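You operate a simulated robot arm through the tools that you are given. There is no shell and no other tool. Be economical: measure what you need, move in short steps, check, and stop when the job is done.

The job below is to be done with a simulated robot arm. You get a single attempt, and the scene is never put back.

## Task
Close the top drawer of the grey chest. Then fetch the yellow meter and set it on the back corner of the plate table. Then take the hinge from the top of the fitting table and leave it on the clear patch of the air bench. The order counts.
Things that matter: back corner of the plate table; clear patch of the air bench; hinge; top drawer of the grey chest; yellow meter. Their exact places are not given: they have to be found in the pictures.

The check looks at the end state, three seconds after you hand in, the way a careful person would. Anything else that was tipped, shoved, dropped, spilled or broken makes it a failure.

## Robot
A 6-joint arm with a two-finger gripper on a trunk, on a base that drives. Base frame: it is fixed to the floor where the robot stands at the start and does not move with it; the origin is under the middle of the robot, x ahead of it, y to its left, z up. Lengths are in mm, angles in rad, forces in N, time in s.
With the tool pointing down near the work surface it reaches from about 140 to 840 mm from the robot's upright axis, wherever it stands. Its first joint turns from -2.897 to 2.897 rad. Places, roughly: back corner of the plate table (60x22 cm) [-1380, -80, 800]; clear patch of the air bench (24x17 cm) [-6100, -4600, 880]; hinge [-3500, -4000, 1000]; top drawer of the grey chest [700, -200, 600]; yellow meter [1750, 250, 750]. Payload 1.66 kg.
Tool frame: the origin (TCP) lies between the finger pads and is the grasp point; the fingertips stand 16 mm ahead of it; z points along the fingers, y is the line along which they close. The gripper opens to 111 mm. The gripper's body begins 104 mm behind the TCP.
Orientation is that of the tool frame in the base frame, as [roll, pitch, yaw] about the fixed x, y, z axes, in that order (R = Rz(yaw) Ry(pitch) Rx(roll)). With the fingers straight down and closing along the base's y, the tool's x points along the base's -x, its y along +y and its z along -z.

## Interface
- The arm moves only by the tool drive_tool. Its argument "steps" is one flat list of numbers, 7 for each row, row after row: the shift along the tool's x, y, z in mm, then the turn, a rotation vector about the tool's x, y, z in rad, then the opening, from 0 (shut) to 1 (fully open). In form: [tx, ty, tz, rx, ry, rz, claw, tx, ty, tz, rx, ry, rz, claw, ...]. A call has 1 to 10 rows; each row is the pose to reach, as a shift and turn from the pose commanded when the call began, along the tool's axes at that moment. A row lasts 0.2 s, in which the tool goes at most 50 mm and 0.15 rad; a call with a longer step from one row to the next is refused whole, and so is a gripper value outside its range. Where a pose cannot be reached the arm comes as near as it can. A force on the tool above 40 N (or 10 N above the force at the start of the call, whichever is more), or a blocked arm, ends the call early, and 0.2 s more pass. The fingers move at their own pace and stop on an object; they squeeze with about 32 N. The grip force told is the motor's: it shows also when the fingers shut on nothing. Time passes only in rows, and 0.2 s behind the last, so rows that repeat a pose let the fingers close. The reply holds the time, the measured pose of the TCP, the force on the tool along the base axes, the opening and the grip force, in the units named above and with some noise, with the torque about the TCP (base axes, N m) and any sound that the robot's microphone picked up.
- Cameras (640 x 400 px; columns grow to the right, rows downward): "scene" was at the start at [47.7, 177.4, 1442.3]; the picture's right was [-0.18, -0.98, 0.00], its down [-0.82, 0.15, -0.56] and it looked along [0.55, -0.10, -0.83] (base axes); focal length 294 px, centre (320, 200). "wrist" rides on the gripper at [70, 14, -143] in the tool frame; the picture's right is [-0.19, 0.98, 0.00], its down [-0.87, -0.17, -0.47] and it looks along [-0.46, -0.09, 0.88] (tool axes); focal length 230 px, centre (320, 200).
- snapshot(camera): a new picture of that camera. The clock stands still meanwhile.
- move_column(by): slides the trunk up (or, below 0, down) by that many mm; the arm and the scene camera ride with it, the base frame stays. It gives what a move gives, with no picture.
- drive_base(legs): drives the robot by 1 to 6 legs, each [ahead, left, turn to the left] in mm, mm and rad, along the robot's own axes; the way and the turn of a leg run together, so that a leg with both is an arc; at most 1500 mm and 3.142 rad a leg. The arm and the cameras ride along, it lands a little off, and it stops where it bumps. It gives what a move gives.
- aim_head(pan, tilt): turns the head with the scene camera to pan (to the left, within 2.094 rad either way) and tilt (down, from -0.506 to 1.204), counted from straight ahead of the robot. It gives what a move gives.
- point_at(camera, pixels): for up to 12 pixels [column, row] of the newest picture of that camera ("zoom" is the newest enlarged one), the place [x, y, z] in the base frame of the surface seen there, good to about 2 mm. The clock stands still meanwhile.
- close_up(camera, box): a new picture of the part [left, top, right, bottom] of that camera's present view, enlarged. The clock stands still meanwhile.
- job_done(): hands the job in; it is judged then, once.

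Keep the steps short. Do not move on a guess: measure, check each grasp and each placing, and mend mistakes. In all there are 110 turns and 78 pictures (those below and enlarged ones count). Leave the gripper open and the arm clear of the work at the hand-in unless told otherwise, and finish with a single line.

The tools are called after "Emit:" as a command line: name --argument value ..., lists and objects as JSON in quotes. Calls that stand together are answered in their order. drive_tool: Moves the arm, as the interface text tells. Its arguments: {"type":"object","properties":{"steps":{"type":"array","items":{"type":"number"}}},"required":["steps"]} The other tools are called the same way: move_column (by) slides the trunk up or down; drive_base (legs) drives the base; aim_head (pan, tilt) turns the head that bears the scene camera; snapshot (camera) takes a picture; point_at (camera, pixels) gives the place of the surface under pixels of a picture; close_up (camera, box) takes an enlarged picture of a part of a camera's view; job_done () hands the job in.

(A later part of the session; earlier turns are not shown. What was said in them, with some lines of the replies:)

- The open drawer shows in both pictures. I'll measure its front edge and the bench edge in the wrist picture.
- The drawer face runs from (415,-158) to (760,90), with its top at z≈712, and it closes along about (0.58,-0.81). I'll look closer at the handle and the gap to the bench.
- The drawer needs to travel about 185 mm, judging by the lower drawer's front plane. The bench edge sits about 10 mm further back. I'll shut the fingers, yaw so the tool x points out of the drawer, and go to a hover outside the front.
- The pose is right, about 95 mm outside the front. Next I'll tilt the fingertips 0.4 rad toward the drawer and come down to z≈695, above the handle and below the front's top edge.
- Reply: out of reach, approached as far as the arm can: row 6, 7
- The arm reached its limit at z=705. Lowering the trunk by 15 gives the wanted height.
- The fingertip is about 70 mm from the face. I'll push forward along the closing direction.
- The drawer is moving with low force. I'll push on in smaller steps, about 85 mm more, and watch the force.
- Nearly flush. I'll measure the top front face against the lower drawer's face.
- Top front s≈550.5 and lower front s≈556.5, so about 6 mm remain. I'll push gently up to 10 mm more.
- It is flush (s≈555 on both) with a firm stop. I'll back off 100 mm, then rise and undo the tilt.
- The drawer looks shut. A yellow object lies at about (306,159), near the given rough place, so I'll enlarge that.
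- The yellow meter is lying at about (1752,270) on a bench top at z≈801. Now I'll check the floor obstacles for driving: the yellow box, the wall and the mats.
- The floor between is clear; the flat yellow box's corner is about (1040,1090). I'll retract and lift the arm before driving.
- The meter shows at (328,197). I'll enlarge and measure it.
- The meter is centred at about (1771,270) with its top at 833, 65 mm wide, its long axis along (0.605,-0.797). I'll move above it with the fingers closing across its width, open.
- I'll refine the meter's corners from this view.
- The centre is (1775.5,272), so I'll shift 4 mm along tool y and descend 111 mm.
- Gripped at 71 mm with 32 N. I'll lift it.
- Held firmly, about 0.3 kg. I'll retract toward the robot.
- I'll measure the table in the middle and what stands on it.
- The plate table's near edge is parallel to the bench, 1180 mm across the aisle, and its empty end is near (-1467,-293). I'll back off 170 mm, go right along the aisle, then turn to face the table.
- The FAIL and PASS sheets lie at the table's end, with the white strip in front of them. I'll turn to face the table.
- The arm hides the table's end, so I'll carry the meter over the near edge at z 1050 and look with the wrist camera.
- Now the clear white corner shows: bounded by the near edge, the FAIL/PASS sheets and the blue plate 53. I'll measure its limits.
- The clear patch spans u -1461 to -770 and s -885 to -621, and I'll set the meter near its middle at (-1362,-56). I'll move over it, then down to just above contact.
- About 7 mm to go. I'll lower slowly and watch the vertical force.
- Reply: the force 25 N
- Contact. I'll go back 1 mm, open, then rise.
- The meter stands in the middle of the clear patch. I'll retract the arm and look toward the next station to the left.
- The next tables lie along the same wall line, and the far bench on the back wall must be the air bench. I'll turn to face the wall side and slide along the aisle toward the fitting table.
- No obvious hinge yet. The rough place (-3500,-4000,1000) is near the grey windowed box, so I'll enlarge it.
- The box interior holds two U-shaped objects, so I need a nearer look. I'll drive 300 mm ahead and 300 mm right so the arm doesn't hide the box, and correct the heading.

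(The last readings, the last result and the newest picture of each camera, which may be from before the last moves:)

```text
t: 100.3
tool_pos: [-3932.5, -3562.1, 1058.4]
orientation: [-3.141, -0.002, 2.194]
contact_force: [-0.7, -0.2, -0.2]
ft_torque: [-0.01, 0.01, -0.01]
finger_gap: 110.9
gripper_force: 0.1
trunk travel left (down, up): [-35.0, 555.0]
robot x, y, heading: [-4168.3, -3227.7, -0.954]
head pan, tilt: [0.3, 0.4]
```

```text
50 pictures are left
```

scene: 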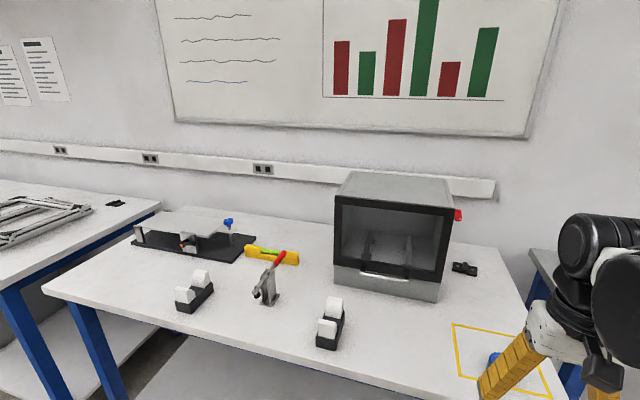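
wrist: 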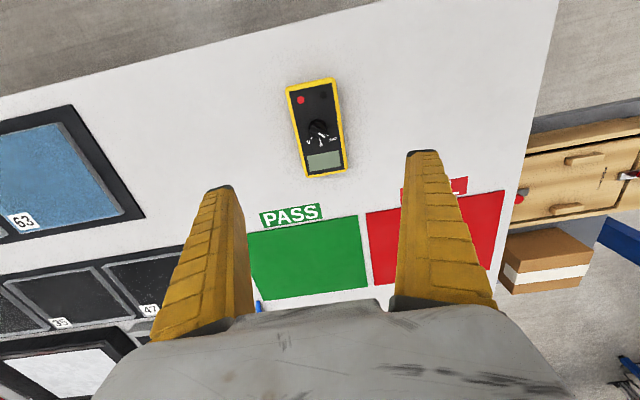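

Emit:
close_up --camera "scene" --box '[320, 165, 496, 305]'

Emit:
close_up --camera "scene" --box '[420, 250, 580, 350]'

```text
2.86 times, centred on (408, 235) of scene
```

zoom: 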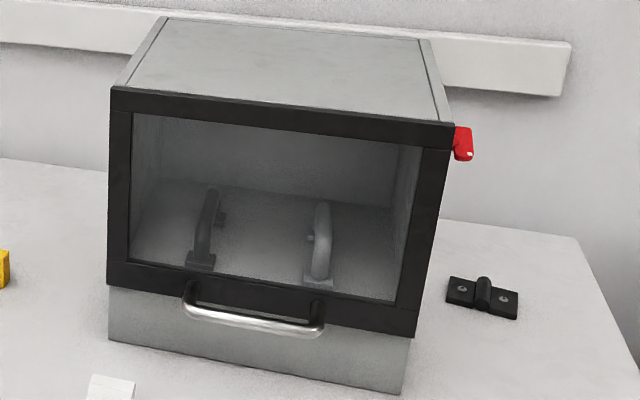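

```text
4.00 times, centred on (500, 300) of scene
```

zoom: 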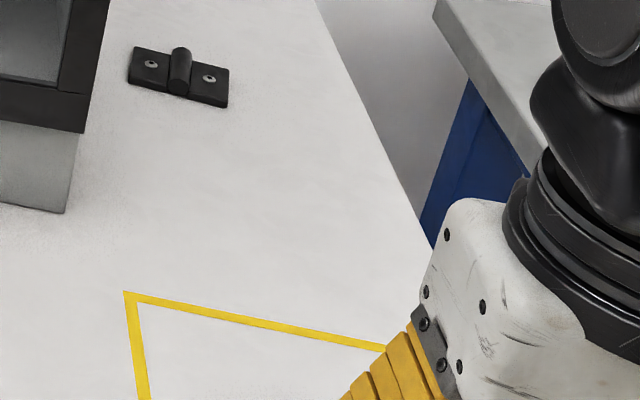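

There is the hinge, a black flat hinge lying right of the box. I'll measure it.

Emit:
point_at --camera "zoom" --pixels '[[130, 65], [137, 50], [228, 72], [222, 103], [128, 82], [180, 68], [150, 62], [208, 75], [178, 98], [66, 205], [290, 100], [415, 235]]'

```text
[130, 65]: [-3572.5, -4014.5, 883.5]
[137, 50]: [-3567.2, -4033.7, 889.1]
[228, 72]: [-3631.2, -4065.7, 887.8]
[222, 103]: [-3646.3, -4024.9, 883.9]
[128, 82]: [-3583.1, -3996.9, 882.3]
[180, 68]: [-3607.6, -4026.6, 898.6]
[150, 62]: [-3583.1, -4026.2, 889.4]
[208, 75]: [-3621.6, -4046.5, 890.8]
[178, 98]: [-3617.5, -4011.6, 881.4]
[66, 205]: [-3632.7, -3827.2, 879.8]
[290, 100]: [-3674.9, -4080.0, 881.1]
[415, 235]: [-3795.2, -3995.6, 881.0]
```

The hinge is centred at about (-3608,-4028) on a surface at z≈880, which is 977 mm from the robot, so I must get closer. I'll check the base's outline against the table's front.

Emit:
aim_head --pan 0.5 --tilt 1.2

Emit:
snapshot --camera "scene"

```text
t: 101.4
tool_pos: [-3931.2, -3562.3, 1057.6]
orientation: [3.142, -0.001, 2.193]
contact_force: [0.0, -0.5, 0.9]
ft_torque: [0.0, 0.0, 0.02]
finger_gap: 110.7
gripper_force: 0.1
trunk travel left (down, up): [-35.0, 555.0]
robot x, y, heading: [-4171.4, -3231.8, -0.948]
head pan, tilt: [0.499, 1.201]
```

```text
47 pictures are left
```

scene: 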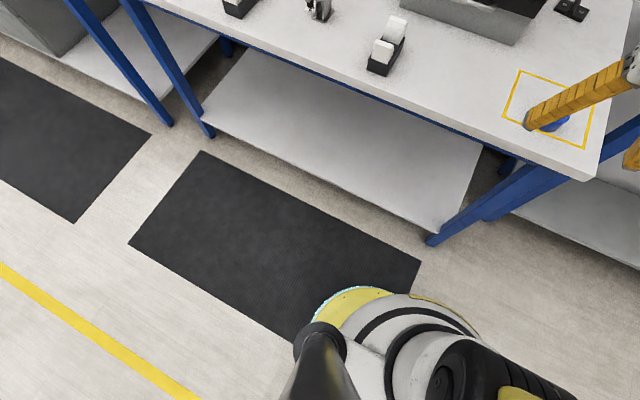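

Emit:
point_at --camera "scene" --pixels '[[345, 295], [385, 292], [316, 320], [470, 325], [480, 190], [430, 240], [590, 180], [205, 125], [340, 180], [455, 228], [500, 240], [420, 105]]'

```text
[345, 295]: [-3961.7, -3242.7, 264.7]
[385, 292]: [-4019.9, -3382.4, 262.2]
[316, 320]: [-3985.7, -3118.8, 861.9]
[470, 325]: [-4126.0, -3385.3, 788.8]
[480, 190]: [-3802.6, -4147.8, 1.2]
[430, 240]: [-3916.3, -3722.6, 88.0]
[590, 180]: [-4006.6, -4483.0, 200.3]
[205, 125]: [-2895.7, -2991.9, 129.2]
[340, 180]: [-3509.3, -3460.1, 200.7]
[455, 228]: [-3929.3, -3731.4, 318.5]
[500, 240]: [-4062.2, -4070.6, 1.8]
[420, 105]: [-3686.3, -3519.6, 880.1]
```

The base radius is about 215 mm and the table legs are at s≈720, so I can drive 220 ahead and 60 right. The arm stays over empty table at z 1058.

Emit:
drive_base --legs '[[220, -60, 0]]'

Emit:
aim_head --pan 0.1 --tilt 0.8

Emit:
snapshot --camera "scene"

Emit:
snapshot --camera "wrist"

```text
t: 103.1
tool_pos: [-3853.9, -3773.6, 1058.0]
orientation: [-3.141, -0.003, 2.193]
contact_force: [-0.4, 0.2, -0.5]
ft_torque: [0.02, 0.04, -0.01]
finger_gap: 111.0
gripper_force: 0.0
trunk travel left (down, up): [-35.0, 555.0]
robot x, y, heading: [-4092.7, -3442.3, -0.951]
head pan, tilt: [0.499, 1.201]
```

```text
t: 104.0
tool_pos: [-3854.2, -3774.9, 1058.5]
orientation: [3.141, -0.002, 2.194]
contact_force: [-0.4, -0.5, 0.5]
ft_torque: [0.01, 0.03, -0.04]
finger_gap: 111.2
gripper_force: 0.1
trunk travel left (down, up): [-35.0, 555.0]
robot x, y, heading: [-4094.8, -3444.2, -0.946]
head pan, tilt: [0.099, 0.799]
```

```text
46 pictures are left
```

scene: 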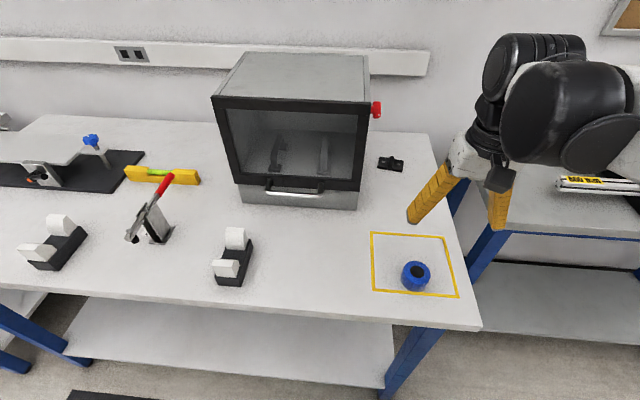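

```text
45 pictures are left
```

wrist: 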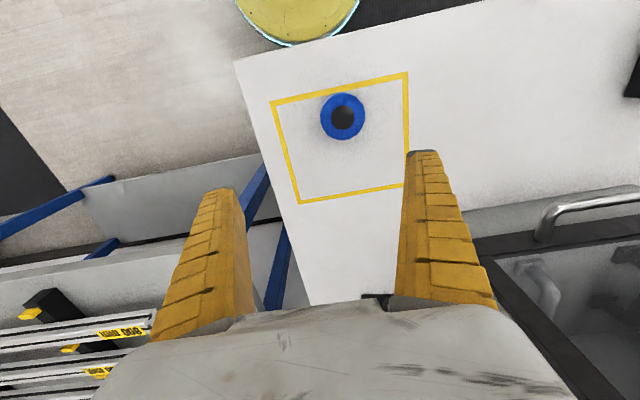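

The hinge is visible at (390,163), to the right of the box. I'll go above it at z 1058 with the fingers turned to close across its width, camera on the side away from the box.

Emit:
drive_tool --steps '[-39, 5, 0, 0, 0, -0.147, 1, -78, 11, 0, 0, 0, -0.294, 1, -117, 17, 0, 0, 0, -0.441, 1, -156, 22, 0, 0, 0, -0.588, 1, -195, 28, 0, 0, 0, -0.735, 1, -234, 34, 0, 0, 0, -0.882, 1, -273, 40, 0, 0, 0, -1.029, 1, -312, 46, 0, 0, 0, -1.176, 1, -352, 51, 0, 0, 0, -1.323, 1, -352, 51, 0, 0, 0, -1.323, 1]'

Emit:
snapshot --camera "wrist"

Emit:
snapshot --camera "scene"

```text
t: 106.2
tool_pos: [-3607.0, -4030.7, 1058.9]
orientation: [3.14, 0.0, -2.765]
contact_force: [0.1, -0.3, -0.4]
ft_torque: [0.02, 0.03, 0.0]
finger_gap: 111.0
gripper_force: 0.0
trunk travel left (down, up): [-35.0, 555.0]
robot x, y, heading: [-4096.0, -3445.6, -0.952]
head pan, tilt: [0.099, 0.799]
```

```text
44 pictures are left
```

wrist: 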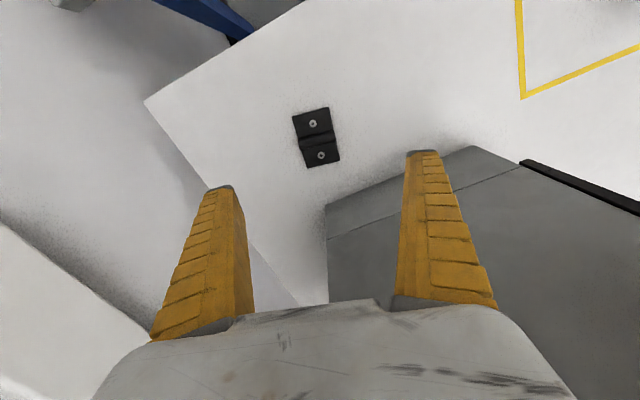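

```text
43 pictures are left
```

scene: 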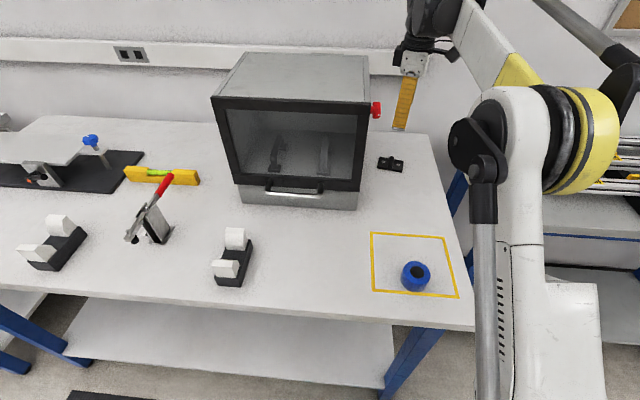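

I'll measure the hinge corners and the box's side from here.

Emit:
point_at --camera "wrist" --pixels '[[294, 118], [328, 108], [340, 160], [308, 167], [316, 138], [330, 210], [400, 178], [475, 148], [528, 170], [200, 120], [330, 245]]'

```text
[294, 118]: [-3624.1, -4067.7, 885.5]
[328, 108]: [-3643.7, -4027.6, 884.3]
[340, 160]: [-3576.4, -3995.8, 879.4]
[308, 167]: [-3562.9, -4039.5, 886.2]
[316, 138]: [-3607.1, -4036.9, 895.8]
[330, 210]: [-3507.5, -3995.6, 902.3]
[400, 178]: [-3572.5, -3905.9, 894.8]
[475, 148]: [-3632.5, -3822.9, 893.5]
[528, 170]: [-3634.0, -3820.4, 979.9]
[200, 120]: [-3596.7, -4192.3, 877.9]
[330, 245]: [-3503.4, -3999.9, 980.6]
```

The hinge centre is (-3602,-4033) and the box side is 97 mm away. I'll correct by a few mm and 0.06 rad, descend to z≈960 and check the clearance.

Emit:
drive_tool --steps '[-3.9, -3.7, 25, 0, 0, -0.06, 1, -3.9, -3.7, 50, 0, 0, -0.06, 1, -3.9, -3.7, 75, 0, 0, -0.06, 1, -3.9, -3.7, 98, 0, 0, -0.06, 1]'

Emit:
snapshot --camera "scene"

Emit:
snapshot --camera "wrist"

```text
t: 107.2
tool_pos: [-3602.4, -4032.1, 960.1]
orientation: [3.141, 0.0, -2.707]
contact_force: [0.5, -0.5, 0.1]
ft_torque: [0.01, 0.01, 0.01]
finger_gap: 110.7
gripper_force: 0.0
trunk travel left (down, up): [-35.0, 555.0]
robot x, y, heading: [-4093.3, -3444.2, -0.952]
head pan, tilt: [0.099, 0.799]
```

```text
42 pictures are left
```

scene: 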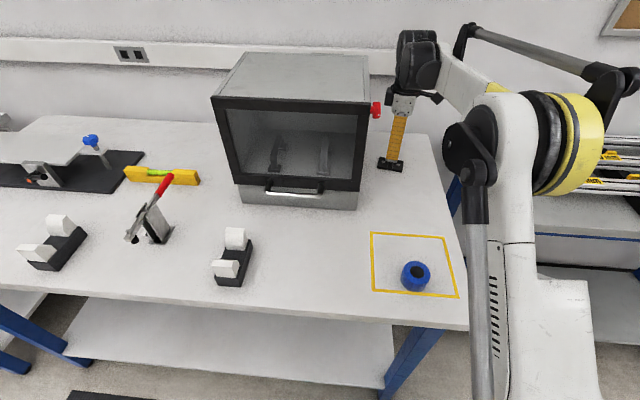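

```text
41 pictures are left
```

wrist: 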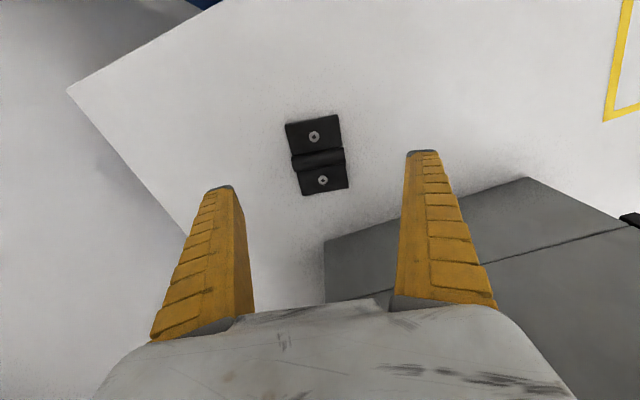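

The wrist is clear of the box and the hinge sits centred under the grasp axis. I'll descend to z≈899 and close.

Emit:
drive_tool --steps '[0, 0, 25, 0, 0, 0, 1, 0, 0, 45, 0, 0, 0, 1, 0, 0, 56, 0, 0, 0, 1, 0, 0, 61, 0, 0, 0, 1, 0, 0, 61, 0, 0, 0, 0.6, 0, 0, 61, 0, 0, 0, 0.2, 0, 0, 61, 0, 0, 0, 0, 0, 0, 61, 0, 0, 0, 0, 0, 0, 61, 0, 0, 0, 0]'

Emit:
snapshot --camera "wrist"

```text
t: 109.2
tool_pos: [-3603.0, -4032.2, 899.0]
orientation: [3.14, 0.0, -2.706]
contact_force: [0.1, 0.6, 0.7]
ft_torque: [-0.05, -0.05, -0.03]
finger_gap: 59.4
gripper_force: 31.9
trunk travel left (down, up): [-35.0, 555.0]
robot x, y, heading: [-4096.6, -3441.7, -0.953]
head pan, tilt: [0.099, 0.799]
```

```text
40 pictures are left
```

wrist: 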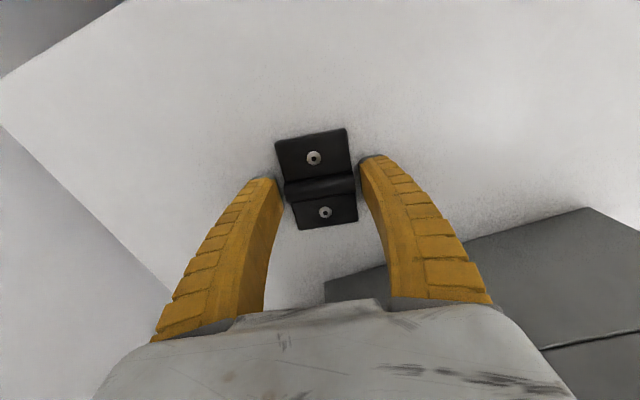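

The gap stopped at 59 mm with 32 N, so something is held. I'll lift 60 mm and check.

Emit:
drive_tool --steps '[0, 0, -10, 0, 0, 0, 0, 0, 0, -25, 0, 0, 0, 0, 0, 0, -45, 0, 0, 0, 0, 0, 0, -65, 0, 0, 0, 0]'

Emit:
snapshot --camera "wrist"

```text
t: 110.2
tool_pos: [-3603.9, -4034.8, 961.9]
orientation: [3.14, -0.001, -2.705]
contact_force: [-0.1, -0.4, -0.9]
ft_torque: [0.02, -0.01, 0.02]
finger_gap: 59.1
gripper_force: 31.5
trunk travel left (down, up): [-35.0, 555.0]
robot x, y, heading: [-4095.0, -3443.5, -0.948]
head pan, tilt: [0.099, 0.799]
```

```text
39 pictures are left
```

wrist: 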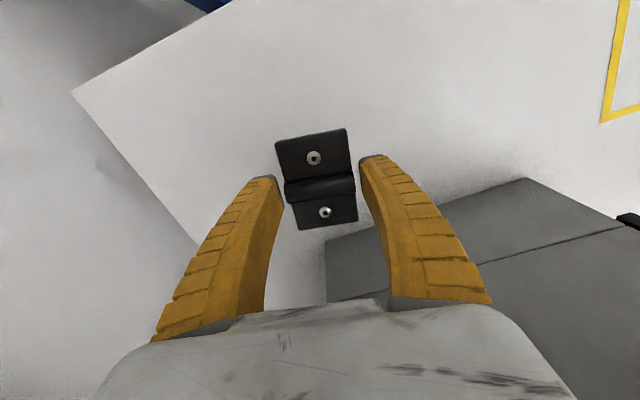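

The hinge came up with the fingers. I'll raise it further and retract straight back, parallel to the box side.

Emit:
drive_tool --steps '[0, 0, -35, 0, 0, 0, 0, 0, 0, -70, 0, 0, 0, 0, 0, 0, -105, 0, 0, 0, 0, 8, 43, -110, 0, 0, 0, 0, 16, 86, -110, 0, 0, 0, 0, 24, 129, -110, 0, 0, 0, 0, 33, 172, -110, 0, 0, 0, 0, 41, 215, -110, 0, 0, 0, 0, 49, 258, -110, 0, 0, 0, 0, 57, 301, -110, 0, 0, 0, 0]'

Emit:
aim_head --pan -1.4 --tilt 0.4

Emit:
snapshot --camera "scene"

```text
t: 112.4
tool_pos: [-3783.4, -3783.5, 1074.7]
orientation: [3.139, 0.001, -2.705]
contact_force: [0.3, -0.3, 0.2]
ft_torque: [0.01, 0.0, 0.01]
finger_gap: 58.7
gripper_force: 31.9
trunk travel left (down, up): [-35.0, 555.0]
robot x, y, heading: [-4095.7, -3441.3, -0.95]
head pan, tilt: [0.099, 0.799]
```

```text
t: 114.0
tool_pos: [-3783.5, -3784.5, 1073.7]
orientation: [3.139, 0.001, -2.705]
contact_force: [-0.6, -0.3, -1.0]
ft_torque: [0.01, 0.01, 0.02]
finger_gap: 58.2
gripper_force: 32.3
trunk travel left (down, up): [-35.0, 555.0]
robot x, y, heading: [-4096.4, -3443.1, -0.952]
head pan, tilt: [-1.4, 0.4]
```

```text
38 pictures are left
```

scene: 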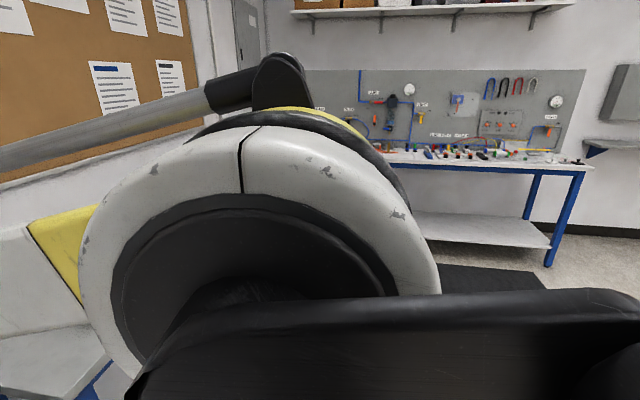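

I'll back away from the table, slide right part of the way, then turn to face the air bench.

Emit:
drive_base --legs '[[-300, 0, 0], [0, -800, 0], [0, 0, -1.567]]'

Emit:
aim_head --pan 0.0 --tilt 0.4

Emit:
snapshot --camera "scene"

Emit:
snapshot --camera "wrist"

```text
t: 123.6
tool_pos: [-5237.5, -3988.8, 1073.3]
orientation: [3.14, 0.0, 2.038]
contact_force: [-0.1, 0.4, -0.7]
ft_torque: [0.03, 0.04, 0.0]
finger_gap: 56.5
gripper_force: 32.1
trunk travel left (down, up): [-35.0, 555.0]
robot x, y, heading: [-4904.9, -3666.3, -2.486]
head pan, tilt: [-1.4, 0.4]
```

```text
t: 125.2
tool_pos: [-5238.1, -3987.8, 1073.9]
orientation: [3.14, 0.0, 2.037]
contact_force: [-0.6, 0.3, -1.5]
ft_torque: [0.04, -0.02, -0.05]
finger_gap: 56.3
gripper_force: 32.2
trunk travel left (down, up): [-35.0, 555.0]
robot x, y, heading: [-4908.0, -3665.4, -2.484]
head pan, tilt: [0.0, 0.4]
```

```text
37 pictures are left
```

scene: 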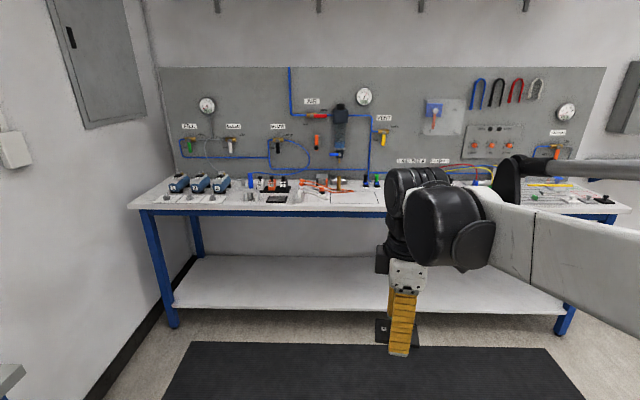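

```text
36 pictures are left
```

wrist: 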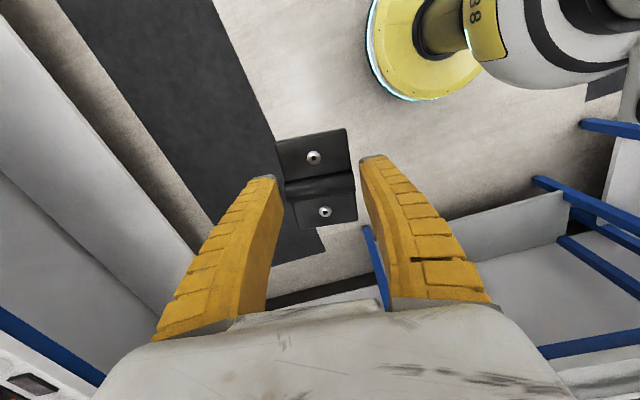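

Still held; the gap reading has crept from 59 to 56 mm, so I'll keep watching it. Now I'll look for the clear patch on the air bench.

Emit:
close_up --camera "scene" --box '[120, 150, 390, 230]'

Emit:
point_at --camera "scene" --pixels '[[130, 208], [250, 200], [320, 195], [340, 185], [355, 197], [375, 205], [220, 200], [172, 325], [290, 205], [565, 330], [600, 210], [330, 202]]'

```text
2.37 times, centred on (255, 190) of scene
```

zoom: 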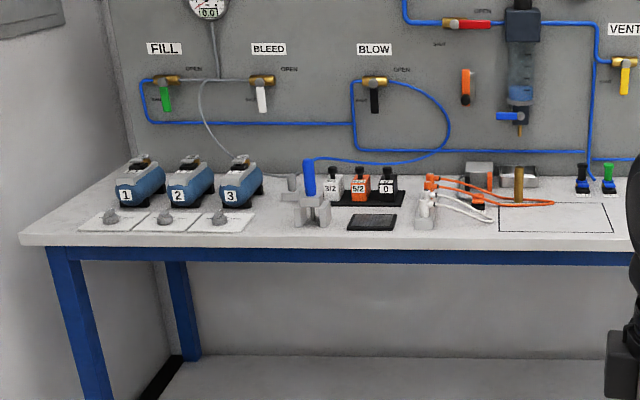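

```text
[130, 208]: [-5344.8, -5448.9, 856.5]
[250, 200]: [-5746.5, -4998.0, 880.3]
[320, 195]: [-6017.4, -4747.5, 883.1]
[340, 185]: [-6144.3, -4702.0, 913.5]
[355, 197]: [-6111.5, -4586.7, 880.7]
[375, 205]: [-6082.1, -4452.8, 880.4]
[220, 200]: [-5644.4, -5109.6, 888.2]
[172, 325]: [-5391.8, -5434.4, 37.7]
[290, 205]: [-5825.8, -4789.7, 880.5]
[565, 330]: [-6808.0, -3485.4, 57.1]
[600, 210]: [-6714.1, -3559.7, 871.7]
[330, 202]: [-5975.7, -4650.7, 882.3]
```

An outlined rectangle at zoom (500–612, 205–232) lies at the given place, so that is the clear patch. I'll measure its corners and the neighbouring items.

Emit:
point_at --camera "zoom" --pixels '[[499, 206], [605, 204], [613, 231], [500, 231], [550, 203], [518, 175], [555, 218], [480, 215], [583, 180], [425, 222], [560, 246]]'

```text
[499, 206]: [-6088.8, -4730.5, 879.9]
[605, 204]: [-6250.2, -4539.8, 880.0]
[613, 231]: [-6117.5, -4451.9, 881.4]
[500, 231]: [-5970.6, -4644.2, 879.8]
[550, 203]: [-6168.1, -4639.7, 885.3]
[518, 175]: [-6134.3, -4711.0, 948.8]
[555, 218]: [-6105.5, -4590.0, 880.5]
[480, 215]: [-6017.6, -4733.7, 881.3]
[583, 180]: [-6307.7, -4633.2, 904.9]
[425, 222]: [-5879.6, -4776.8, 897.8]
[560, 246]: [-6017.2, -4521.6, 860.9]
```

The patch's centre is (-6107,-4592), with hoses and a brown post by its back-left corner. I'll drive ahead 880 mm after correcting the heading.

Emit:
drive_base --legs '[[0, 0, -0.034], [880, 0, 0]]'

Emit:
aim_head --pan 0.0 --tilt 0.75

Emit:
snapshot --camera "scene"

Emit:
snapshot --camera "wrist"

```text
t: 130.2
tool_pos: [-5957.9, -4475.0, 1073.6]
orientation: [3.141, -0.001, 1.999]
contact_force: [0.3, 0.4, -0.2]
ft_torque: [0.02, -0.04, 0.01]
finger_gap: 55.5
gripper_force: 31.8
trunk travel left (down, up): [-35.0, 555.0]
robot x, y, heading: [-5614.5, -4168.2, -2.532]
head pan, tilt: [0.0, 0.4]
```

```text
t: 131.0
tool_pos: [-5959.0, -4476.0, 1073.5]
orientation: [3.141, 0.0, 1.997]
contact_force: [0.4, 0.2, -1.0]
ft_torque: [-0.01, -0.02, -0.02]
finger_gap: 55.2
gripper_force: 31.2
trunk travel left (down, up): [-35.0, 555.0]
robot x, y, heading: [-5611.1, -4164.2, -2.535]
head pan, tilt: [0.0, 0.75]
```

```text
34 pictures are left
```

scene: 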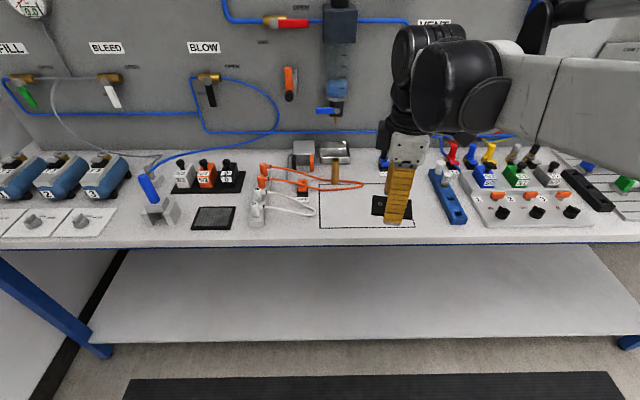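

```text
33 pictures are left
```

wrist: 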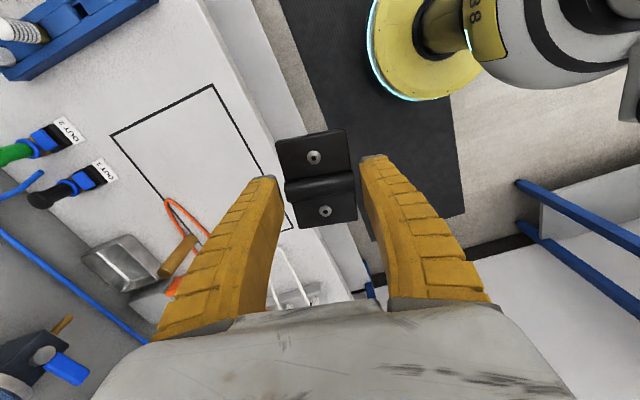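

The orange hose loops into the patch's back-left corner. I'll measure the hose tip and the outline from this view.

Emit:
point_at --camera "scene" --pixels '[[362, 185], [355, 190], [340, 189], [320, 227], [414, 226], [320, 190], [312, 212], [345, 205], [335, 165], [430, 200], [462, 220], [360, 205]]'

Emit:
point_at --camera "wrist" --pixels '[[213, 85], [112, 134], [292, 228], [166, 205], [185, 240], [80, 175], [205, 235], [200, 150]]'

```text
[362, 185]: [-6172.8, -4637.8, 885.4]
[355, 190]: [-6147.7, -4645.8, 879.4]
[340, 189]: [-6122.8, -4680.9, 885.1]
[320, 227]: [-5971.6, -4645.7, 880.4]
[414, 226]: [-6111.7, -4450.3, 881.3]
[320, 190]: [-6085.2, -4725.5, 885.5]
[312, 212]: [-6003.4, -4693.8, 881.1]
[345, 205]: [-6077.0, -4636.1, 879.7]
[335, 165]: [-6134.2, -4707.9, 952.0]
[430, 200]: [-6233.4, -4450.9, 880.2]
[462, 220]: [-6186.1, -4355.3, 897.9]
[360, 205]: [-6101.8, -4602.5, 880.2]
```

```text
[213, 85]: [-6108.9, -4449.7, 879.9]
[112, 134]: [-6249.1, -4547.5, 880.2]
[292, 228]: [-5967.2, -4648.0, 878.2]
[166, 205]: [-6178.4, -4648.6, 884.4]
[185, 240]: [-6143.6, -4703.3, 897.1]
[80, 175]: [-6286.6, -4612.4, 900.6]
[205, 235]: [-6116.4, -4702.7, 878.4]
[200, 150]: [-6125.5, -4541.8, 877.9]
```

Target is (-6110,-4562), clear of the hose tip at (-6175,-4640). I'll move over it and lower to about 6 mm above the surface.

Emit:
drive_tool --steps '[-4, -43, 0, 0, 0, 0, 0, -8, -86, 0, 0, 0, 0, 0, -12, -130, 0, 0, 0, 0, 0, -15.8, -173, 10, 0, 0, 0, 0, -15.8, -173, 50, 0, 0, 0, 0, -15.8, -173, 90, 0, 0, 0, 0, -15.8, -173, 125, 0, 0, 0, 0, -15.8, -173, 148, 0, 0, 0, 0, -15.8, -173, 162, 0, 0, 0, 0, -15.8, -173, 167, 0, 0, 0, 0]'

Emit:
snapshot --camera "wrist"

```text
t: 133.2
tool_pos: [-6110.2, -4562.3, 905.7]
orientation: [3.138, 0.0, 2.0]
contact_force: [-0.5, 0.7, -1.1]
ft_torque: [0.01, -0.01, 0.01]
finger_gap: 54.9
gripper_force: 31.3
trunk travel left (down, up): [-35.0, 555.0]
robot x, y, heading: [-5617.1, -4167.2, -2.53]
head pan, tilt: [0.0, 0.75]
```

```text
32 pictures are left
```

wrist: 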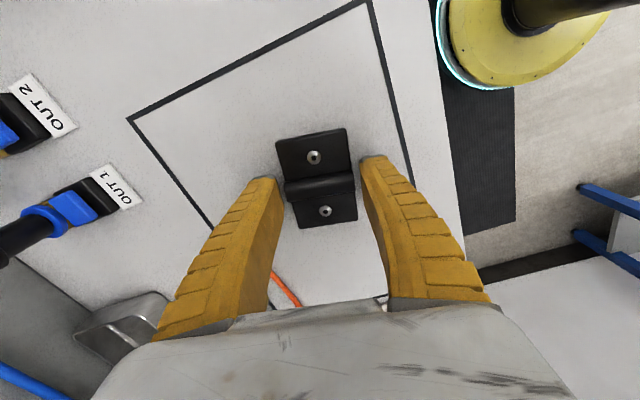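

The hinge hovers inside the outline. I'll lower it gently until contact.

Emit:
drive_tool --steps '[0, 0, 2, 0, 0, 0, 0, 0, 0, 4, 0, 0, 0, 0, 0, 0, 5, 0, 0, 0, 0, 0, 0, 6, 0, 0, 0, 0, 0, 0, 6.5, 0, 0, 0, 0]'

```text
t: 134.4
tool_pos: [-6109.8, -4560.7, 900.1]
orientation: [-3.14, 0.0, 2.0]
contact_force: [-1.2, -0.3, 4.8]
ft_torque: [-0.22, 0.07, -0.01]
finger_gap: 54.7
gripper_force: 32.0
trunk travel left (down, up): [-35.0, 555.0]
robot x, y, heading: [-5615.9, -4164.1, -2.526]
head pan, tilt: [0.0, 0.75]
```

Light contact (about 6 N up). I'll open partway and rise straight up.

Emit:
drive_tool --steps '[0, 0, 0, 0, 0, 0, 0.6, 0, 0, 0, 0, 0, 0, 0.75, 0, 0, 0, 0, 0, 0, 0.75, 0, 0, -15, 0, 0, 0, 0.75, 0, 0, -50, 0, 0, 0, 0.75, 0, 0, -95, 0, 0, 0, 0.75, 0, 0, -140, 0, 0, 0, 0.9, 0, 0, -180, 0, 0, 0, 1]'

Emit:
snapshot --camera "wrist"

```text
t: 136.2
tool_pos: [-6107.7, -4561.5, 1082.4]
orientation: [3.139, 0.001, 1.999]
contact_force: [0.1, -0.5, -0.3]
ft_torque: [0.01, -0.03, 0.02]
finger_gap: 111.1
gripper_force: 0.1
trunk travel left (down, up): [-35.0, 555.0]
robot x, y, heading: [-5614.7, -4170.6, -2.531]
head pan, tilt: [0.0, 0.75]
```

```text
31 pictures are left
```

wrist: 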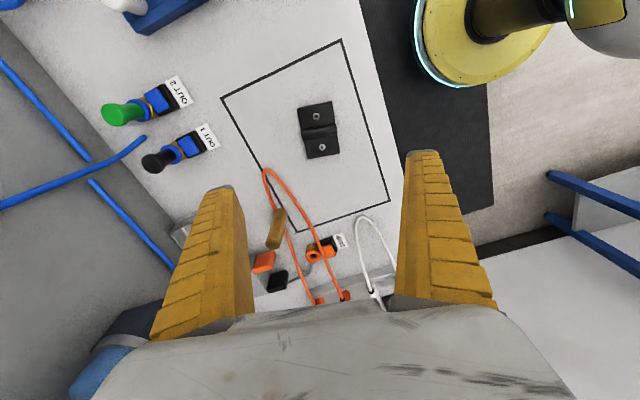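

The hinge lies flat inside the outline and the hoses look undisturbed. I'll pull the arm back clear of the bench.

Emit:
drive_tool --steps '[0, 45, 0, 0, 0, 0, 1, 0, 90, 0, 0, 0, 0, 1, 0, 135, 0, 0, 0, 0, 1, 0, 180, 0, 0, 0, 0, 1, 0, 215, 0, 0, 0, 0, 1]'

Emit:
close_up --camera "scene" --box '[240, 130, 500, 290]'

```text
t: 137.4
tool_pos: [-5913.4, -4472.8, 1081.8]
orientation: [3.137, 0.001, 1.998]
contact_force: [0.5, 0.0, 0.4]
ft_torque: [-0.01, -0.01, 0.02]
finger_gap: 111.1
gripper_force: 0.1
trunk travel left (down, up): [-35.0, 555.0]
robot x, y, heading: [-5611.5, -4166.6, -2.529]
head pan, tilt: [0.0, 0.75]
```

```text
2.46 times, centred on (370, 210) of scene
```

zoom: 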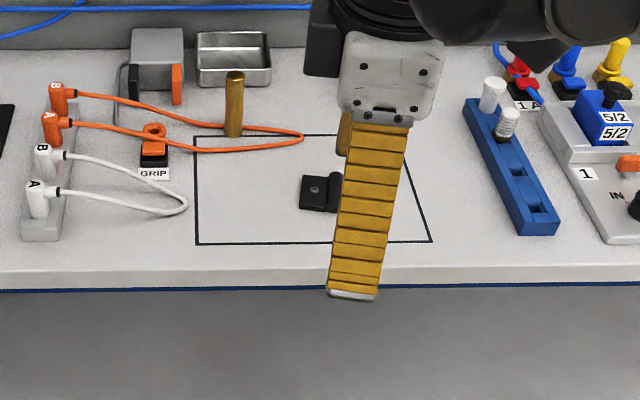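

The hinge is in the patch, the gripper is open and the arm is clear. I'll hand in.

Emit:
job_done

```text
The job is handed in.
```

The top drawer is closed, the yellow meter is on the back corner of the plate table, and the hinge is in the clear patch of the air bench, done in that order.
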